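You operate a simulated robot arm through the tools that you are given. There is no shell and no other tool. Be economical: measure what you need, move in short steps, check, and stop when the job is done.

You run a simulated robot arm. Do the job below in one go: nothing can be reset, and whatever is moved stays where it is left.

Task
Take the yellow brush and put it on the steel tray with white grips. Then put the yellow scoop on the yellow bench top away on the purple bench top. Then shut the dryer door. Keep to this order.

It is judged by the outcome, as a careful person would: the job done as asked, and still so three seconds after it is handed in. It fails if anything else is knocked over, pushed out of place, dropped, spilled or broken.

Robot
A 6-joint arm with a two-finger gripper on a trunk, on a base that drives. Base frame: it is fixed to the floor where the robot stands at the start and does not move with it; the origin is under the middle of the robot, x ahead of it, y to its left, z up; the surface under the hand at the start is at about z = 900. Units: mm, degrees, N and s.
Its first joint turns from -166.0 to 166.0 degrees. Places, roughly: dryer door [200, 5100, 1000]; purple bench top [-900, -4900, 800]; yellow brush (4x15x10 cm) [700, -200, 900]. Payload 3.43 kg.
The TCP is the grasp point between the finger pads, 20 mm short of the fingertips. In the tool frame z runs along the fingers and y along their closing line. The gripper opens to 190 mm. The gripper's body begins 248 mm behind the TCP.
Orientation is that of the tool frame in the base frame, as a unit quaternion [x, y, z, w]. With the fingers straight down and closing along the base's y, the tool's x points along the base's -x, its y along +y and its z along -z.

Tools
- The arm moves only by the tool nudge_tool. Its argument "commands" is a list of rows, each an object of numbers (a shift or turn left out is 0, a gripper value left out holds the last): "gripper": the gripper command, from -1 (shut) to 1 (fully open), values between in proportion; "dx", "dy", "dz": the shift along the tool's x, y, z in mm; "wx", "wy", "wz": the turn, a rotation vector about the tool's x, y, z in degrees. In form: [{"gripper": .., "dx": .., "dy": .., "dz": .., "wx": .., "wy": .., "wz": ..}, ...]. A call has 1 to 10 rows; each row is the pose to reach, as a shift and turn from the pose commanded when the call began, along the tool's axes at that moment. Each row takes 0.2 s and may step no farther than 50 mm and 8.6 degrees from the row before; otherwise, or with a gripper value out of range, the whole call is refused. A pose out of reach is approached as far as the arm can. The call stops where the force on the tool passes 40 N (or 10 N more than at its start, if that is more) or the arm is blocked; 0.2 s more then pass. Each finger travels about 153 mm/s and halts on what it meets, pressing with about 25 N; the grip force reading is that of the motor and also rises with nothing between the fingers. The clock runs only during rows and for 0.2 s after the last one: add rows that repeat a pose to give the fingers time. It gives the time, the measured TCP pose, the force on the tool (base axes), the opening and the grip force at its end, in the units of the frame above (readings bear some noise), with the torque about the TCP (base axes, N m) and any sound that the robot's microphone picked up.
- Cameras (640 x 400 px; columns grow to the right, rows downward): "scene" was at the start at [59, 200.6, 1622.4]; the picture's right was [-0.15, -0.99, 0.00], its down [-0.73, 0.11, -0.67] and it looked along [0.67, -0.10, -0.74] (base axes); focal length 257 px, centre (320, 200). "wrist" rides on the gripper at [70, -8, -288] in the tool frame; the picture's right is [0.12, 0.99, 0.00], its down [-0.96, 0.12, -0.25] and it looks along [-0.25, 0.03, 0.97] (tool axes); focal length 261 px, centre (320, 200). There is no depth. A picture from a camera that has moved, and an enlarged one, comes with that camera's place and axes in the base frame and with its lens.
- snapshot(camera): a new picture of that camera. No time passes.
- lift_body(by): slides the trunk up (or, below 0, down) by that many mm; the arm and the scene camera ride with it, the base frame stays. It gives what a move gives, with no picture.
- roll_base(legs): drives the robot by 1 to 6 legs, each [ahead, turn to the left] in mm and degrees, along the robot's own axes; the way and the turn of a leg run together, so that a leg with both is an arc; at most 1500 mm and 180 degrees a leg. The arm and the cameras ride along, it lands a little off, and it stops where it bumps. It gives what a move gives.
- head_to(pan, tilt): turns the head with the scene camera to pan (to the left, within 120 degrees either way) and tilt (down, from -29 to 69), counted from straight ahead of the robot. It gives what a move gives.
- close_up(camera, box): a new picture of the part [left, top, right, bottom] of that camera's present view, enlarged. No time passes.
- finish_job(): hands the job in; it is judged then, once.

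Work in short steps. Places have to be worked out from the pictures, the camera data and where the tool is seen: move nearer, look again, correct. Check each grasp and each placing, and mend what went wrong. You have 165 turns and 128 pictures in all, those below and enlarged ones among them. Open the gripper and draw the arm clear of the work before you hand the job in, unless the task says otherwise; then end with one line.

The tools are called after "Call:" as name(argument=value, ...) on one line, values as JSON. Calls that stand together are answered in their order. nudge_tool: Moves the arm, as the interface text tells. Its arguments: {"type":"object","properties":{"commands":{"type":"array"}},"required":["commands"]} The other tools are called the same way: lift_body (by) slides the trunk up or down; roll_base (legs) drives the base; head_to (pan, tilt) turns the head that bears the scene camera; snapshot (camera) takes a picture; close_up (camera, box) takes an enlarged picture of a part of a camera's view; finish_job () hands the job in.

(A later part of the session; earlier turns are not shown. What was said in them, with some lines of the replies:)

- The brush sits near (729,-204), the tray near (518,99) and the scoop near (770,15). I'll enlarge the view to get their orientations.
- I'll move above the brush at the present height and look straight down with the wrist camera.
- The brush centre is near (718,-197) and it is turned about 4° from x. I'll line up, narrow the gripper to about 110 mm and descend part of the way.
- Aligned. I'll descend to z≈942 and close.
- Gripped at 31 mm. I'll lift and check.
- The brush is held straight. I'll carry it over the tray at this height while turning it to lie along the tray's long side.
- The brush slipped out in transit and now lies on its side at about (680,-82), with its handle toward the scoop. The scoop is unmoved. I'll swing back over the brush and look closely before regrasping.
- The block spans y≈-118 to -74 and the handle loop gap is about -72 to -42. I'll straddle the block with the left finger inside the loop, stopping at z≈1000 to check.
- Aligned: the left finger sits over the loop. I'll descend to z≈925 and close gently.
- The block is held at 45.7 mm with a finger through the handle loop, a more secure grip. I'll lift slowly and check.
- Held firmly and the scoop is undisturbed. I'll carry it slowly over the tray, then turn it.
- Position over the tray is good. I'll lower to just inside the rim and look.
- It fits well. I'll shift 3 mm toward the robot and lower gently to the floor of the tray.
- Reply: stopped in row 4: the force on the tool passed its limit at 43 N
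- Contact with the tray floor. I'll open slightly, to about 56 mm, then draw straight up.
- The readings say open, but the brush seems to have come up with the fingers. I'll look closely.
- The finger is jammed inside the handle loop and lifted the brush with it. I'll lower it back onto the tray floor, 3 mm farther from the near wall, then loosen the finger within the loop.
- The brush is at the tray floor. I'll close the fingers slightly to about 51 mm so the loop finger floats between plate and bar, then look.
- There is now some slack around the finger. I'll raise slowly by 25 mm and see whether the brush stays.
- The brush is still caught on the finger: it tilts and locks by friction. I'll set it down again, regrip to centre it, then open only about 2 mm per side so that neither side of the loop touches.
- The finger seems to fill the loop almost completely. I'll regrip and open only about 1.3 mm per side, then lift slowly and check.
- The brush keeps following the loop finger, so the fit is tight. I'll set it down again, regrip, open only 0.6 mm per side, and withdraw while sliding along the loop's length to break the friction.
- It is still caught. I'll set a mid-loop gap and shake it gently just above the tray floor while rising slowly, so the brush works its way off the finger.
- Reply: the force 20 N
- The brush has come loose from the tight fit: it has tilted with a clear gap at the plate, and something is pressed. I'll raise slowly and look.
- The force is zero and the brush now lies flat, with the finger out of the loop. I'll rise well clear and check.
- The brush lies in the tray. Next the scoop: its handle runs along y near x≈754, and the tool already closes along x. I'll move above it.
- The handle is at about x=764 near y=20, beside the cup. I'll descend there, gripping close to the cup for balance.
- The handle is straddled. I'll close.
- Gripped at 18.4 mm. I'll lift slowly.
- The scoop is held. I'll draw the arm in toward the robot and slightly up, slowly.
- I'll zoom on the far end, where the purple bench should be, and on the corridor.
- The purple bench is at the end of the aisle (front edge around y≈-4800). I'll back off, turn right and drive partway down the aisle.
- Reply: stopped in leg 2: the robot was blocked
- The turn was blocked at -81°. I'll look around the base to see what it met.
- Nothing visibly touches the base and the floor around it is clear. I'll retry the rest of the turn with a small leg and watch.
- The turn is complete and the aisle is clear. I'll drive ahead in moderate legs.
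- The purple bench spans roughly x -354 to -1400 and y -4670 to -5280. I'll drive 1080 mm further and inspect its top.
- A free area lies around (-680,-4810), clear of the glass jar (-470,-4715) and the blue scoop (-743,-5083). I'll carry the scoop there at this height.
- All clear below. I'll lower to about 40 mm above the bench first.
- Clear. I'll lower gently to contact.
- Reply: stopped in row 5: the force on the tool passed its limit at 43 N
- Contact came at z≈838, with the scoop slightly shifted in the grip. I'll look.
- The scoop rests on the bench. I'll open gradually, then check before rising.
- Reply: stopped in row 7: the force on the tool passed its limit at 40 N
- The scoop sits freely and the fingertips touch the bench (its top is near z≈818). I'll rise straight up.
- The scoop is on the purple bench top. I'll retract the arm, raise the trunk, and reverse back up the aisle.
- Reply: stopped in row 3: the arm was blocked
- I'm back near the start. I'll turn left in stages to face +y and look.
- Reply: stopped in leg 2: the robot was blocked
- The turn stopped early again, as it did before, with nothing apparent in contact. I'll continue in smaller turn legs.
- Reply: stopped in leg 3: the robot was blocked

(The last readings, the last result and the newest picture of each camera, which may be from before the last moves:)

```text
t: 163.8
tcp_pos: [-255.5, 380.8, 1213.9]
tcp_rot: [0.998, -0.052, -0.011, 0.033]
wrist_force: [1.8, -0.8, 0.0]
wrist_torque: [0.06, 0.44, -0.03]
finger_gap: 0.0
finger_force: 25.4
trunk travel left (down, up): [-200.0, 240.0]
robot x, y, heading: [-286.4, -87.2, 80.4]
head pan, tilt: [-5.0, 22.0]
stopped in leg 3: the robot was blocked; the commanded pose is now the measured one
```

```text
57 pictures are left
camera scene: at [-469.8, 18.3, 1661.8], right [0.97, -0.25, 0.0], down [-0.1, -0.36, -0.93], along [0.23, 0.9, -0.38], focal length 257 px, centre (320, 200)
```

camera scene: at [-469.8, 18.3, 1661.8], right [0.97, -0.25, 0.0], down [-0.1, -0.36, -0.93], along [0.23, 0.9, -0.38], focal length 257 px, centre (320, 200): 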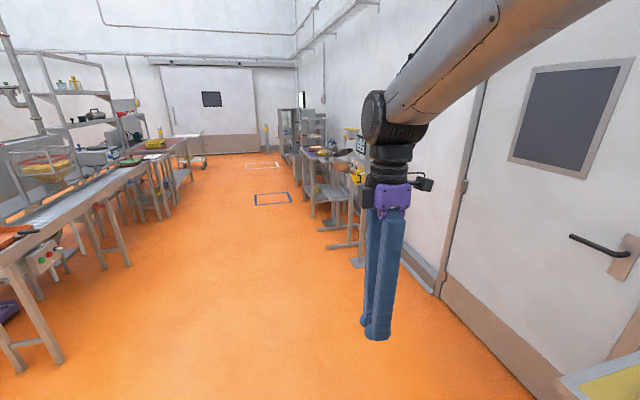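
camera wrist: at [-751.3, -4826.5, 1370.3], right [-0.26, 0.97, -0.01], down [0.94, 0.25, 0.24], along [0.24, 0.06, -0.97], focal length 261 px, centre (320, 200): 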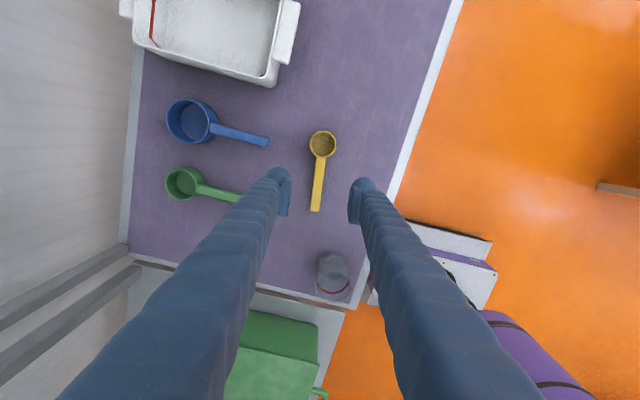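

I'll turn the remaining few degrees, and zoom in on the far end where the dryer should be.

Call:
close_up(camera="scene", box=[220, 70, 400, 220])

Call:
roll_base(legs=[[0, 9]])

```text
2.67 times, centred on (310, 145) of scene
camera zoom: at [-469.8, 18.3, 1661.8], right [0.97, -0.25, 0.0], down [-0.1, -0.36, -0.93], along [0.23, 0.9, -0.38], focal length 684 px, centre (347, 347)
```

zoom: 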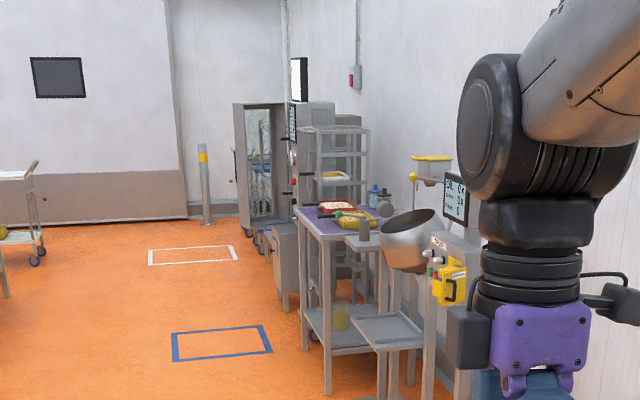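

```text
t: 165.1
tcp_pos: [-331.2, 379.4, 1212.4]
tcp_rot: [0.999, 0.027, -0.007, 0.036]
wrist_force: [-0.4, -0.1, -0.9]
wrist_torque: [-0.05, 0.08, -0.01]
finger_gap: 0.0
finger_force: 24.5
trunk travel left (down, up): [-200.0, 240.0]
robot x, y, heading: [-282.4, -90.8, 89.6]
head pan, tilt: [-5.0, 22.0]
```

The dryer's door stands open, jutting into the aisle around y≈5000. The way is clear, so I'll drive 3.3 m ahead and look.

Call:
roll_base(legs=[[1100, 0], [1100, 4], [1100, -4]])

Call:
head_to(pan=-15, tilt=20)

Call:
snapshot(camera="scene")

```text
t: 186.8
tcp_pos: [-453.0, 3604.0, 1213.3]
tcp_rot: [0.999, 0.039, -0.007, 0.036]
wrist_force: [0.2, 0.0, 0.0]
wrist_torque: [0.0, 0.03, 0.03]
finger_gap: 0.0
finger_force: 24.8
trunk travel left (down, up): [-200.0, 240.0]
robot x, y, heading: [-387.8, 3134.5, 90.9]
head pan, tilt: [-5.0, 22.0]
```

```text
t: 187.5
tcp_pos: [-453.1, 3602.3, 1215.1]
tcp_rot: [0.999, 0.039, -0.007, 0.035]
wrist_force: [0.2, -0.8, -0.1]
wrist_torque: [0.0, -0.04, 0.0]
finger_gap: 0.0
finger_force: 24.8
trunk travel left (down, up): [-200.0, 240.0]
robot x, y, heading: [-389.8, 3136.7, 90.9]
head pan, tilt: [-15.0, 20.0]
```

```text
55 pictures are left
camera scene: at [-576.5, 3206.5, 1664.7], right [0.97, -0.24, 0.0], down [-0.08, -0.33, -0.94], along [0.23, 0.91, -0.34], focal length 257 px, centre (320, 200)
```

scene: 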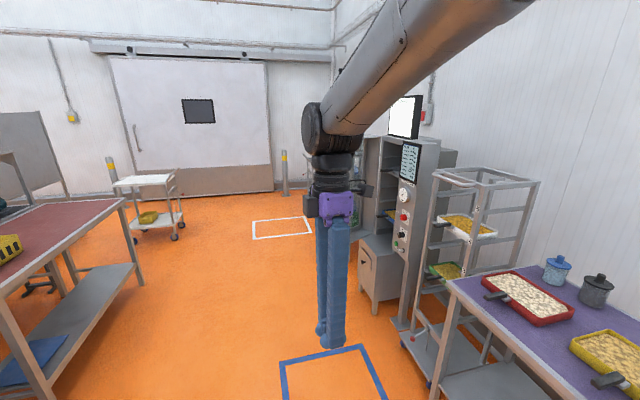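

The arm hides the door. I'll zoom on what shows, then shift the arm left.

Call:
nudge_tool(commands=[{"dy": 40, "dx": -15}, {"dy": 80, "dx": -30}, {"dy": 120, "dx": -40}, {"dy": 160, "dx": -45}, {"dy": 200, "dx": -45}, {"dy": 240, "dx": -45}, {"dy": 280, "dx": -40}, {"dy": 300, "dx": -40}])

Call:
close_up(camera="scene", box=[290, 80, 530, 330])

```text
t: 189.3
tcp_pos: [-469.2, 3301.2, 1234.0]
tcp_rot: [0.999, 0.039, -0.007, 0.036]
wrist_force: [0.3, -0.2, -0.2]
wrist_torque: [0.04, 0.04, -0.02]
finger_gap: 0.0
finger_force: 24.9
trunk travel left (down, up): [-200.0, 240.0]
robot x, y, heading: [-391.4, 3136.5, 91.0]
head pan, tilt: [-15.0, 20.0]
```

```text
1.60 times, centred on (410, 205) of scene
camera zoom: at [-576.1, 3205.2, 1664.8], right [0.97, -0.24, 0.0], down [-0.08, -0.33, -0.94], along [0.23, 0.91, -0.34], focal length 411 px, centre (176, 192)
```

zoom: 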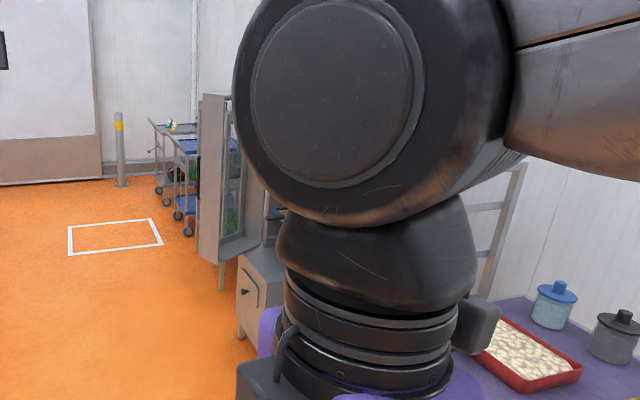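

That moved toward the robot, because the tool's y is now base -y. I'll return and swing left (base -x).

Call:
nudge_tool(commands=[{"dy": -40}, {"dy": -80}, {"dy": -120}, {"dy": -160}, {"dy": -200}, {"dy": -240, "dx": -20}, {"dy": -280, "dx": -50}, {"dy": -300, "dx": -90}, {"dy": -300, "dx": -130}, {"dy": -300, "dx": -170}])

Call:
nudge_tool(commands=[{"dx": -45}, {"dx": -90}, {"dx": -135}, {"dx": -180}, {"dx": -225}])

Call:
snapshot(camera="scene")

```text
t: 191.5
tcp_pos: [-658.2, 3590.4, 1214.5]
tcp_rot: [0.999, 0.032, -0.006, 0.039]
wrist_force: [-0.6, 0.7, 0.1]
wrist_torque: [0.09, -0.03, 0.03]
finger_gap: 0.0
finger_force: 25.3
trunk travel left (down, up): [-200.0, 240.0]
robot x, y, heading: [-390.2, 3134.2, 90.8]
head pan, tilt: [-15.0, 20.0]
```

```text
t: 192.7
tcp_pos: [-885.9, 3568.2, 1219.3]
tcp_rot: [0.999, 0.039, -0.007, 0.035]
wrist_force: [0.2, -0.3, 0.0]
wrist_torque: [-0.02, -0.05, 0.0]
finger_gap: 0.1
finger_force: 25.0
trunk travel left (down, up): [-200.0, 240.0]
robot x, y, heading: [-386.2, 3135.9, 90.9]
head pan, tilt: [-15.0, 20.0]
```

```text
53 pictures are left
camera scene: at [-669.1, 3177.4, 1658.5], right [0.66, 0.75, 0.0], down [0.3, -0.27, -0.92], along [-0.68, 0.61, -0.4], focal length 257 px, centre (320, 200)
```

scene: 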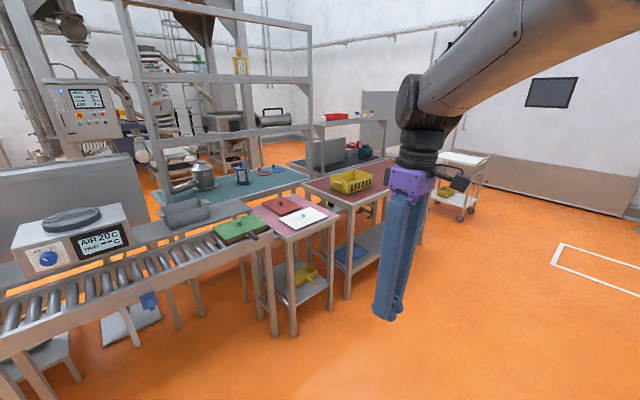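

The head rides with the arm's first joint. I'll pan the head right to see the dryer.

Call:
head_to(pan=-70, tilt=20)

Call:
snapshot(camera="scene")

```text
t: 193.9
tcp_pos: [-884.9, 3567.8, 1219.5]
tcp_rot: [0.999, 0.038, -0.007, 0.035]
wrist_force: [-0.3, -0.9, 0.1]
wrist_torque: [-0.01, -0.01, 0.02]
finger_gap: 0.0
finger_force: 25.2
trunk travel left (down, up): [-200.0, 240.0]
robot x, y, heading: [-388.3, 3138.5, 91.0]
head pan, tilt: [-70.0, 20.0]
```

```text
52 pictures are left
camera scene: at [-668.4, 3177.9, 1659.4], right [0.67, 0.75, 0.0], down [0.29, -0.26, -0.92], along [-0.69, 0.61, -0.4], focal length 257 px, centre (320, 200)
```

scene: 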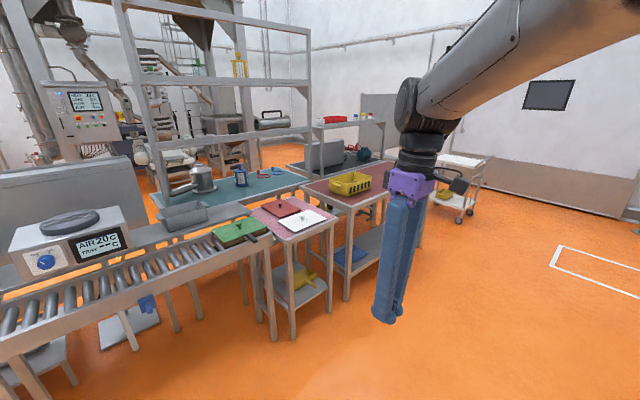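

The arm's link is blocking the head from turning. I'll move the arm back to the front and then right.

Call:
nudge_tool(commands=[{"dx": 45}, {"dx": 90}, {"dx": 135}, {"dx": 180}, {"dx": 225, "dy": -10}, {"dx": 270, "dy": -20}, {"dx": 315, "dy": -30}, {"dx": 360, "dy": -40}, {"dx": 405, "dy": -40}, {"dx": 450, "dy": -40}])

Call:
head_to(pan=-5, tilt=20)

Call:
snapshot(camera="scene")

```text
t: 196.2
tcp_pos: [-440.7, 3648.0, 1205.8]
tcp_rot: [0.999, 0.038, -0.007, 0.035]
wrist_force: [0.0, -1.6, -0.1]
wrist_torque: [-0.02, -0.05, 0.0]
finger_gap: 0.1
finger_force: 24.5
trunk travel left (down, up): [-200.0, 240.0]
robot x, y, heading: [-388.6, 3139.2, 91.0]
head pan, tilt: [-70.0, 20.0]
```

```text
t: 197.5
tcp_pos: [-442.4, 3646.4, 1206.7]
tcp_rot: [0.999, 0.038, -0.007, 0.035]
wrist_force: [-0.2, 0.1, 0.4]
wrist_torque: [0.0, 0.03, 0.0]
finger_gap: 0.0
finger_force: 25.2
trunk travel left (down, up): [-200.0, 240.0]
robot x, y, heading: [-390.7, 3135.6, 90.7]
head pan, tilt: [-5.0, 20.0]
```

```text
51 pictures are left
camera scene: at [-592.5, 3209.1, 1664.6], right [1.0, -0.07, 0.0], down [-0.02, -0.34, -0.94], along [0.07, 0.94, -0.34], focal length 257 px, centre (320, 200)
```

scene: 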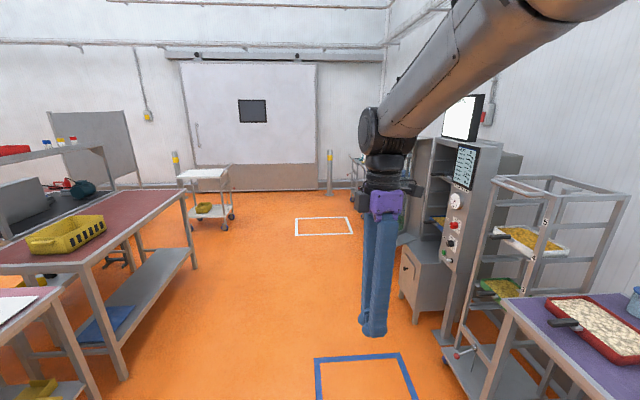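

I'll drive forward-left to about (-820,4040) to get an open view of the dryer.

Call:
roll_base(legs=[[0, 25], [1000, 0], [0, -40]])

Call:
head_to(pan=0, tilt=22)

Call:
snapshot(camera="scene")

```text
t: 209.3
tcp_pos: [-756.7, 4556.2, 1207.7]
tcp_rot: [0.995, -0.092, -0.011, 0.034]
wrist_force: [-0.7, 0.3, 0.2]
wrist_torque: [-0.02, -0.01, 0.01]
finger_gap: 0.0
finger_force: 24.9
trunk travel left (down, up): [-200.0, 240.0]
robot x, y, heading: [-868.2, 4055.4, 75.8]
head pan, tilt: [-5.0, 20.0]
```

```text
t: 210.0
tcp_pos: [-759.5, 4555.1, 1208.1]
tcp_rot: [0.995, -0.092, -0.011, 0.034]
wrist_force: [-1.5, 0.5, -0.8]
wrist_torque: [-0.07, -0.21, 0.02]
finger_gap: 0.0
finger_force: 24.9
trunk travel left (down, up): [-200.0, 240.0]
robot x, y, heading: [-875.3, 4052.8, 75.8]
head pan, tilt: [0.0, 22.0]
```

```text
50 pictures are left
camera scene: at [-1059.8, 4182.8, 1661.1], right [0.97, -0.25, 0.0], down [-0.09, -0.36, -0.93], along [0.23, 0.9, -0.37], focal length 257 px, centre (320, 200)
```

scene: 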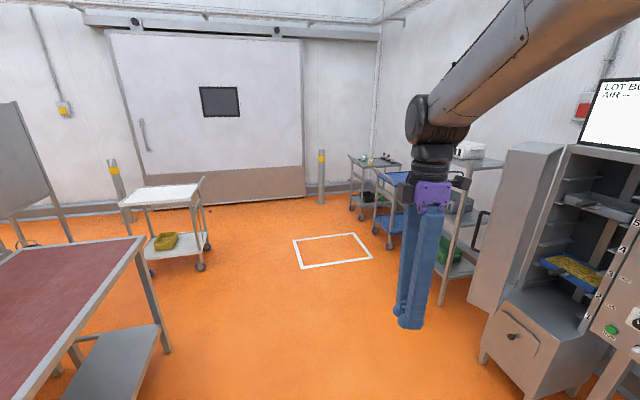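

Now the dryer with its open door shows at right. I'll pan toward it.

Call:
head_to(pan=-42, tilt=22)

Call:
snapshot(camera="scene")

```text
t: 211.1
tcp_pos: [-755.0, 4555.5, 1207.9]
tcp_rot: [0.995, -0.092, -0.011, 0.035]
wrist_force: [0.3, 0.5, -0.7]
wrist_torque: [0.0, 0.03, 0.0]
finger_gap: 0.0
finger_force: 25.3
trunk travel left (down, up): [-200.0, 240.0]
robot x, y, heading: [-868.5, 4058.5, 75.9]
head pan, tilt: [-42.0, 22.0]
```

```text
49 pictures are left
camera scene: at [-1003.2, 4144.1, 1661.5], right [0.56, -0.83, 0.0], down [-0.31, -0.21, -0.93], along [0.77, 0.52, -0.38], focal length 257 px, centre (320, 200)
```

scene: 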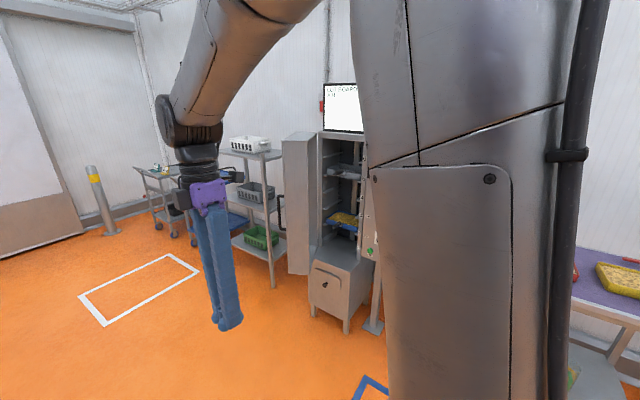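

Call:
close_up(camera="scene", box=[240, 100, 400, 350])

```text
1.60 times, centred on (320, 225) of scene
camera zoom: at [-1003.2, 4144.1, 1661.5], right [0.56, -0.83, 0.0], down [-0.31, -0.21, -0.93], along [0.77, 0.52, -0.38], focal length 411 px, centre (320, 160)
```

zoom: 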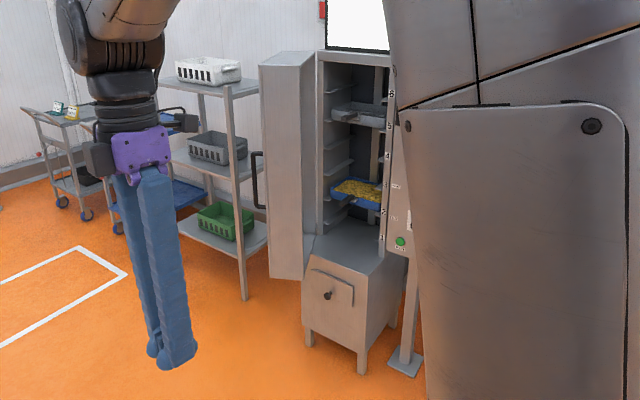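

The cabinet front is at about x≈367, y 4776–5090. The door is hinged on the far (+y) side and opened about 90°, so it must be swung in -y and then +x. I'll drive up to about (-650,4930) and turn to face it.

Call:
roll_base(legs=[[880, 0], [0, -38]])

Call:
roll_base(legs=[[0, -38]])

Call:
head_to(pan=-5, tilt=25)

Call:
snapshot(camera="scene")

```text
t: 219.9
tcp_pos: [-283.4, 5243.3, 1207.2]
tcp_rot: [0.917, -0.396, -0.021, 0.029]
wrist_force: [0.5, 0.4, 0.6]
wrist_torque: [-0.03, 0.04, 0.0]
finger_gap: 0.0
finger_force: 25.1
trunk travel left (down, up): [-200.0, 240.0]
robot x, y, heading: [-691.4, 4934.1, 39.5]
head pan, tilt: [-42.0, 22.0]
```

```text
t: 222.9
tcp_pos: [-178.0, 4931.5, 1207.5]
tcp_rot: [0.742, -0.669, -0.029, 0.02]
wrist_force: [-0.2, 0.1, -0.5]
wrist_torque: [0.0, 0.03, 0.02]
finger_gap: 0.2
finger_force: 24.6
trunk travel left (down, up): [-200.0, 240.0]
robot x, y, heading: [-690.4, 4969.4, 2.5]
head pan, tilt: [-42.0, 22.0]
```

```text
t: 224.0
tcp_pos: [-178.5, 4931.8, 1209.0]
tcp_rot: [0.741, -0.67, -0.03, 0.021]
wrist_force: [0.0, -0.3, -0.3]
wrist_torque: [0.0, 0.02, 0.03]
finger_gap: 0.1
finger_force: 24.8
trunk travel left (down, up): [-200.0, 240.0]
robot x, y, heading: [-687.7, 4972.0, 2.3]
head pan, tilt: [-5.0, 25.0]
```

```text
47 pictures are left
camera scene: at [-628.1, 5176.4, 1656.6], right [-0.04, -1.0, 0.0], down [-0.42, 0.02, -0.91], along [0.91, -0.04, -0.42], focal length 257 px, centre (320, 200)
```

scene: 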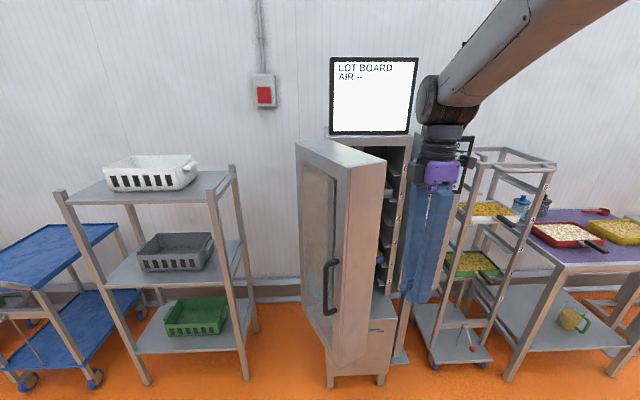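

The view now shows a thick door (about 110 mm) that is open about 67°. It is hinged near (405,5110), and its free outer corner is near (7,5070) with its top at z≈1448. I'll raise the trunk 100 mm, swing the tool to the outer (+y) side of the door, then close in 150 mm.

Call:
lift_body(by=100)

Call:
nudge_tool(commands=[{"gripper": -1, "dx": -40, "dy": -4}, {"dx": -80, "dy": -8}, {"dx": -120, "dy": -12}, {"dx": -160, "dy": -16}, {"dx": -200, "dy": -20}, {"dx": -240, "dy": -24}, {"dx": -270, "dy": -26}])

Call:
roll_base(legs=[[130, 0]])

Call:
snapshot(camera="scene")

Call:
snapshot(camera="wrist")

```text
t: 225.3
tcp_pos: [-177.0, 4931.4, 1308.3]
tcp_rot: [0.741, -0.67, -0.03, 0.021]
wrist_force: [-0.5, 0.3, -0.5]
wrist_torque: [0.01, -0.01, -0.03]
finger_gap: 0.0
finger_force: 25.6
trunk travel left (down, up): [-300.0, 140.0]
robot x, y, heading: [-694.1, 4969.7, 2.6]
head pan, tilt: [-5.0, 25.0]
```

```text
t: 226.9
tcp_pos: [-179.7, 5204.3, 1312.0]
tcp_rot: [0.741, -0.67, -0.03, 0.021]
wrist_force: [0.6, -0.5, -0.4]
wrist_torque: [-0.06, 0.04, -0.01]
finger_gap: 0.0
finger_force: 25.4
trunk travel left (down, up): [-300.0, 140.0]
robot x, y, heading: [-692.7, 4972.1, 2.7]
head pan, tilt: [-5.0, 25.0]
```

```text
t: 228.4
tcp_pos: [-48.5, 5207.1, 1311.8]
tcp_rot: [0.741, -0.671, -0.029, 0.021]
wrist_force: [0.0, 0.1, -0.4]
wrist_torque: [0.03, 0.12, -0.04]
finger_gap: 0.1
finger_force: 25.1
trunk travel left (down, up): [-300.0, 140.0]
robot x, y, heading: [-562.3, 4977.8, 2.2]
head pan, tilt: [-5.0, 25.0]
```

```text
46 pictures are left
camera scene: at [-495.4, 5182.2, 1756.5], right [-0.05, -1.0, 0.0], down [-0.42, 0.02, -0.91], along [0.9, -0.04, -0.42], focal length 257 px, centre (320, 200)
```

scene: 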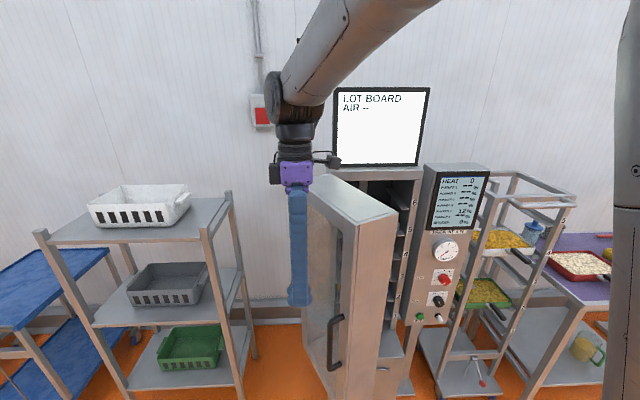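

```text
45 pictures are left
camera wrist: at [-12.1, 5135.2, 1597.5], right [-0.97, -0.22, 0.07], down [-0.19, 0.94, 0.27], along [-0.12, 0.25, -0.96], focal length 261 px, centre (320, 200)
```

wrist: 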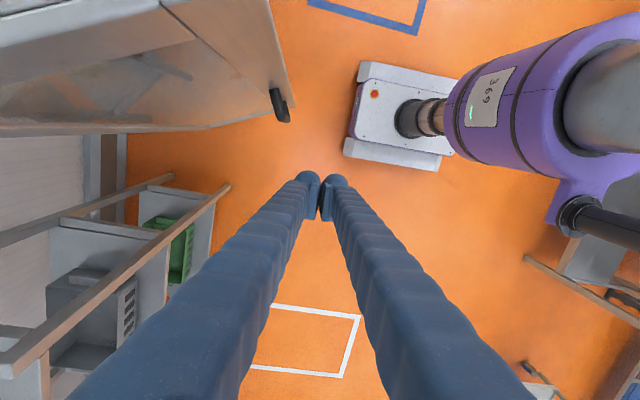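

The tool is on the outer side of the door. I'll advance +x by about 120 mm along the outside of the door, near its free edge.

Call:
nudge_tool(commands=[{"dx": 3, "dy": -30}, {"dx": 6, "dy": -60}, {"dx": 9, "dy": -90}, {"dx": 12, "dy": -122}, {"dx": 12, "dy": -122}])

Call:
snapshot(camera="scene")

```text
t: 229.6
tcp_pos: [71.1, 5204.4, 1302.3]
tcp_rot: [0.741, -0.671, -0.029, 0.02]
wrist_force: [-0.8, -0.3, 0.7]
wrist_torque: [0.05, -0.08, 0.0]
finger_gap: 0.3
finger_force: 25.0
trunk travel left (down, up): [-300.0, 140.0]
robot x, y, heading: [-559.9, 4978.7, 2.3]
head pan, tilt: [-5.0, 25.0]
```

```text
44 pictures are left
camera scene: at [-497.8, 5182.1, 1756.7], right [-0.05, -1.0, 0.0], down [-0.42, 0.02, -0.91], along [0.91, -0.04, -0.42], focal length 257 px, centre (320, 200)
```

scene: 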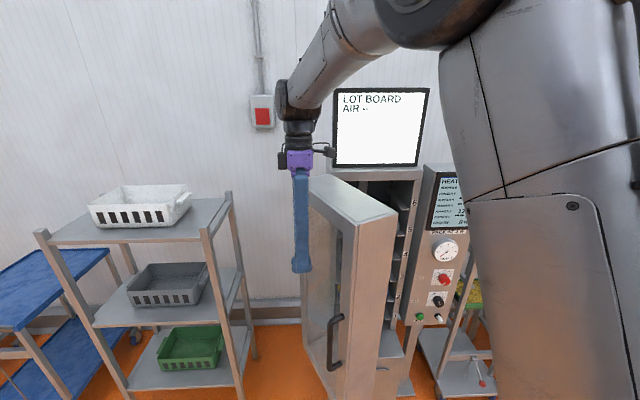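

I'll now push toward -y in small steps to meet the door and start swinging it.

Call:
nudge_tool(commands=[{"dx": 20, "dy": 1}, {"dx": 40, "dy": 2}, {"dx": 60, "dy": 3}, {"dx": 75, "dy": 3}, {"dx": 90, "dy": 3}, {"dx": 105, "dy": 3}, {"dx": 120, "dy": 2}, {"dx": 135, "dy": 2}, {"dx": 150, "dy": 2}, {"dx": 165, "dy": 2}])

Call:
snapshot(camera="scene")

```text
t: 231.8
tcp_pos: [86.0, 5040.8, 1303.0]
tcp_rot: [0.741, -0.671, -0.029, 0.021]
wrist_force: [0.4, -1.1, -0.7]
wrist_torque: [0.01, -0.03, 0.01]
finger_gap: 0.0
finger_force: 24.6
trunk travel left (down, up): [-300.0, 140.0]
robot x, y, heading: [-559.0, 4975.7, 2.2]
head pan, tilt: [-5.0, 25.0]
```

```text
43 pictures are left
camera scene: at [-496.7, 5181.8, 1756.6], right [-0.05, -1.0, 0.0], down [-0.42, 0.02, -0.91], along [0.91, -0.04, -0.42], focal length 257 px, centre (320, 200)
```

scene: 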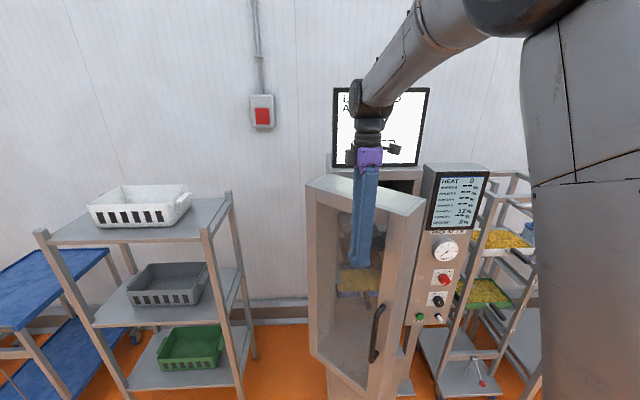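

The door is swinging easily. I'll continue along the arc.

Call:
nudge_tool(commands=[{"dx": 18, "dy": -1}, {"dx": 36, "dy": -2}, {"dx": 54, "dy": -4}, {"dx": 72, "dy": -6}, {"dx": 90, "dy": -8}, {"dx": 106, "dy": -11}, {"dx": 122, "dy": -16}, {"dx": 138, "dy": -25}, {"dx": 154, "dy": -36}, {"dx": 170, "dy": -47}])

Call:
snapshot(camera="scene")

```text
t: 234.0
tcp_pos: [149.5, 4876.4, 1295.4]
tcp_rot: [0.741, -0.671, -0.029, 0.021]
wrist_force: [-0.7, -0.3, -0.3]
wrist_torque: [0.01, 0.06, 0.01]
finger_gap: 0.0
finger_force: 24.6
trunk travel left (down, up): [-300.0, 140.0]
robot x, y, heading: [-563.2, 4975.1, 2.3]
head pan, tilt: [-5.0, 25.0]
```

```text
42 pictures are left
camera scene: at [-495.7, 5181.8, 1756.5], right [-0.05, -1.0, 0.0], down [-0.42, 0.02, -0.91], along [0.9, -0.04, -0.42], focal length 257 px, centre (320, 200)
```

scene: 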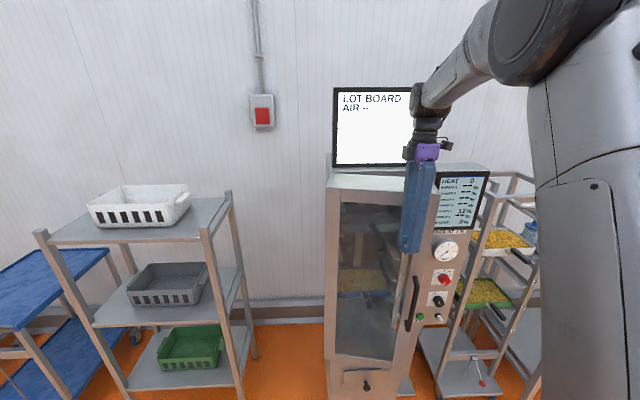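

The door is nearly closed. I'll push on toward +x in small steps.

Call:
nudge_tool(commands=[{"dx": 6, "dy": -13}, {"dx": 12, "dy": -26}, {"dx": 18, "dy": -39}, {"dx": 22, "dy": -52}, {"dx": 26, "dy": -65}, {"dx": 29, "dy": -77}, {"dx": 32, "dy": -89}, {"dx": 34, "dy": -100}, {"dx": 36, "dy": -109}, {"dx": 37, "dy": -115}])

Call:
snapshot(camera="scene")

```text
t: 235.3
tcp_pos: [207.3, 4860.9, 1291.2]
tcp_rot: [0.741, -0.671, -0.035, 0.024]
wrist_force: [-24.5, 6.1, 4.2]
wrist_torque: [-1.05, -4.12, -0.02]
finger_gap: 0.0
finger_force: 24.9
trunk travel left (down, up): [-300.0, 140.0]
robot x, y, heading: [-560.4, 4977.9, 2.1]
head pan, tilt: [-5.0, 25.0]
stopped in row 6: the force on the tool passed its limit at 53 N (the readings are from after the stop); the commanded pose is now the measured one
```

```text
41 pictures are left
camera scene: at [-502.0, 5183.3, 1756.8], right [-0.05, -1.0, 0.0], down [-0.42, 0.02, -0.91], along [0.91, -0.04, -0.42], focal length 257 px, centre (320, 200)
```

scene: 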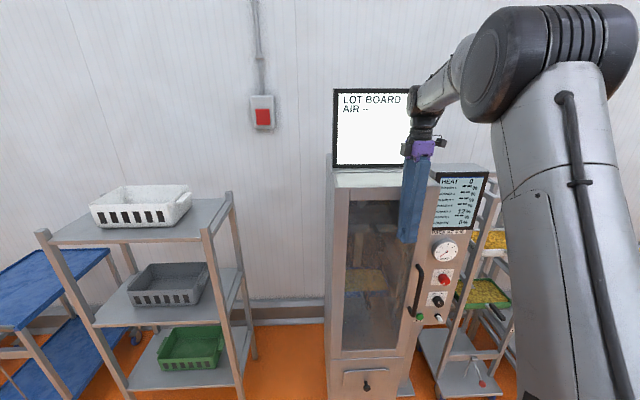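

A firm stop came at the door's top edge. I'll zoom to judge whether the door is fully shut.

Call:
close_up(camera="scene", box=[310, 150, 500, 270])

Call:
close_up(camera="wrist", box=[60, 0, 380, 250])

```text
3.33 times, centred on (405, 210) of scene
camera zoom: at [-502.0, 5183.3, 1756.8], right [-0.05, -1.0, 0.0], down [-0.42, 0.02, -0.91], along [0.91, -0.04, -0.42], focal length 856 px, centre (37, 167)
```

zoom: 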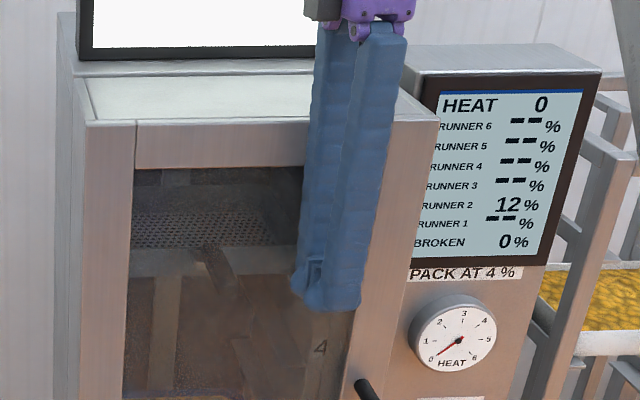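

```text
1.60 times, centred on (220, 125) of wrist
camera zoom: at [246.4, 4788.2, 1576.4], right [-0.97, -0.22, 0.08], down [-0.19, 0.94, 0.27], along [-0.13, 0.25, -0.96], focal length 417 px, centre (480, 320)
```

zoom: 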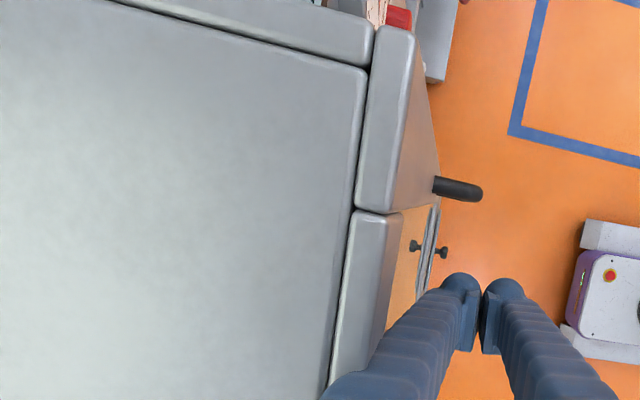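

The door looks flush with the cabinet. I'll give one more short press to be sure, then back off toward -x.

Call:
nudge_tool(commands=[{"dy": -4}, {"dy": -8}, {"dy": -12}, {"dy": -12}])

Call:
nudge_tool(commands=[{"dy": 10}, {"dy": 30}, {"dy": 60}, {"dy": 100}, {"dy": 140}, {"dy": 180}, {"dy": 180}])

Call:
snapshot(camera="scene")

Call:
close_up(camera="wrist", box=[0, 0, 320, 200])

```text
t: 235.6
tcp_pos: [206.4, 4861.5, 1292.7]
tcp_rot: [0.741, -0.671, -0.036, 0.026]
wrist_force: [-23.6, 6.2, 6.8]
wrist_torque: [-0.99, -3.99, 0.0]
finger_gap: 0.3
finger_force: 25.2
trunk travel left (down, up): [-300.0, 140.0]
robot x, y, heading: [-560.0, 4978.0, 2.2]
head pan, tilt: [-5.0, 25.0]
stopped in row 1: the force on the tool passed its limit at 42 N (the readings are from after the stop); the commanded pose is now the measured one
```

```text
t: 237.2
tcp_pos: [33.9, 4841.0, 1304.1]
tcp_rot: [0.74, -0.671, -0.038, 0.026]
wrist_force: [0.9, 0.5, 0.3]
wrist_torque: [-0.02, 0.11, 0.02]
finger_gap: 0.0
finger_force: 24.9
trunk travel left (down, up): [-300.0, 140.0]
robot x, y, heading: [-562.5, 4975.4, 2.3]
head pan, tilt: [-5.0, 25.0]
```

```text
38 pictures are left
camera scene: at [-495.2, 5182.0, 1756.4], right [-0.05, -1.0, 0.0], down [-0.42, 0.02, -0.91], along [0.9, -0.04, -0.42], focal length 257 px, centre (320, 200)
```

scene: 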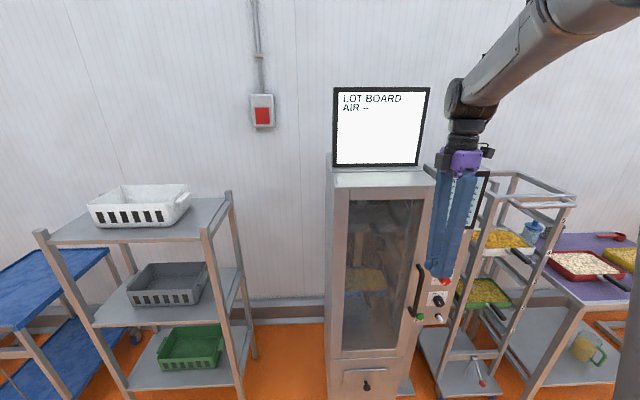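

```text
2.00 times, centred on (160, 100) of wrist
camera zoom: at [74.5, 4768.0, 1589.5], right [-0.97, -0.22, 0.09], down [-0.19, 0.94, 0.28], along [-0.14, 0.25, -0.96], focal length 521 px, centre (640, 400)
```

zoom: 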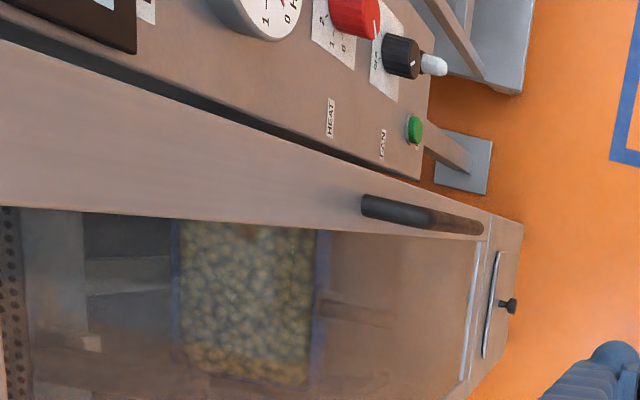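

The tool is clear. I'll check once more that the door is flush.

Call:
close_up(camera="scene", box=[315, 155, 445, 235])

```text
4.92 times, centred on (380, 195) of scene
camera zoom: at [-495.2, 5182.0, 1756.4], right [-0.05, -1.0, 0.0], down [-0.42, 0.02, -0.91], along [0.9, -0.04, -0.42], focal length 1264 px, centre (25, 225)
```

zoom: 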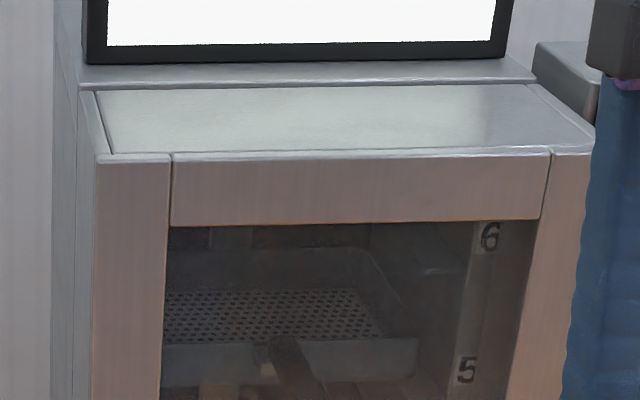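

The seam is even at both sides, so the door is shut. I'll draw back a little more and open the gripper.

Call:
nudge_tool(commands=[{"dy": 30}, {"dy": 60}, {"gripper": 0, "dy": 90}, {"gripper": 0.3, "dy": 90}, {"dy": 90}, {"dy": 90}])

Call:
snapshot(camera="scene")

```text
t: 238.6
tcp_pos: [-59.1, 4833.9, 1312.2]
tcp_rot: [0.74, -0.671, -0.037, 0.026]
wrist_force: [0.1, 0.8, 0.5]
wrist_torque: [0.01, 0.04, 0.01]
finger_gap: 123.5
finger_force: 0.0
trunk travel left (down, up): [-300.0, 140.0]
robot x, y, heading: [-560.6, 4978.7, 2.2]
head pan, tilt: [-5.0, 25.0]
```

```text
35 pictures are left
camera scene: at [-496.8, 5182.2, 1756.5], right [-0.05, -1.0, 0.0], down [-0.42, 0.02, -0.91], along [0.9, -0.04, -0.42], focal length 257 px, centre (320, 200)
```

scene: 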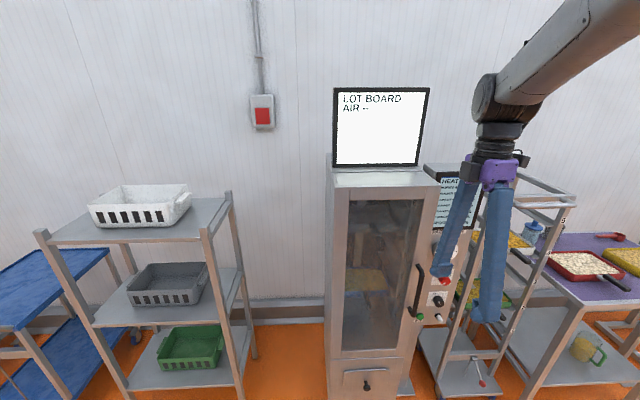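

The door stays shut, the gripper is open and the arm is clear, so I'm handing in.

Call:
finish_job()

```text
The job is handed in.
```

The yellow brush is on the steel tray, lying on its side (I dropped it once on the yellow bench on the way). The yellow scoop is on the purple bench top and the dryer door is shut, done in that order, and I saw nothing else moved.
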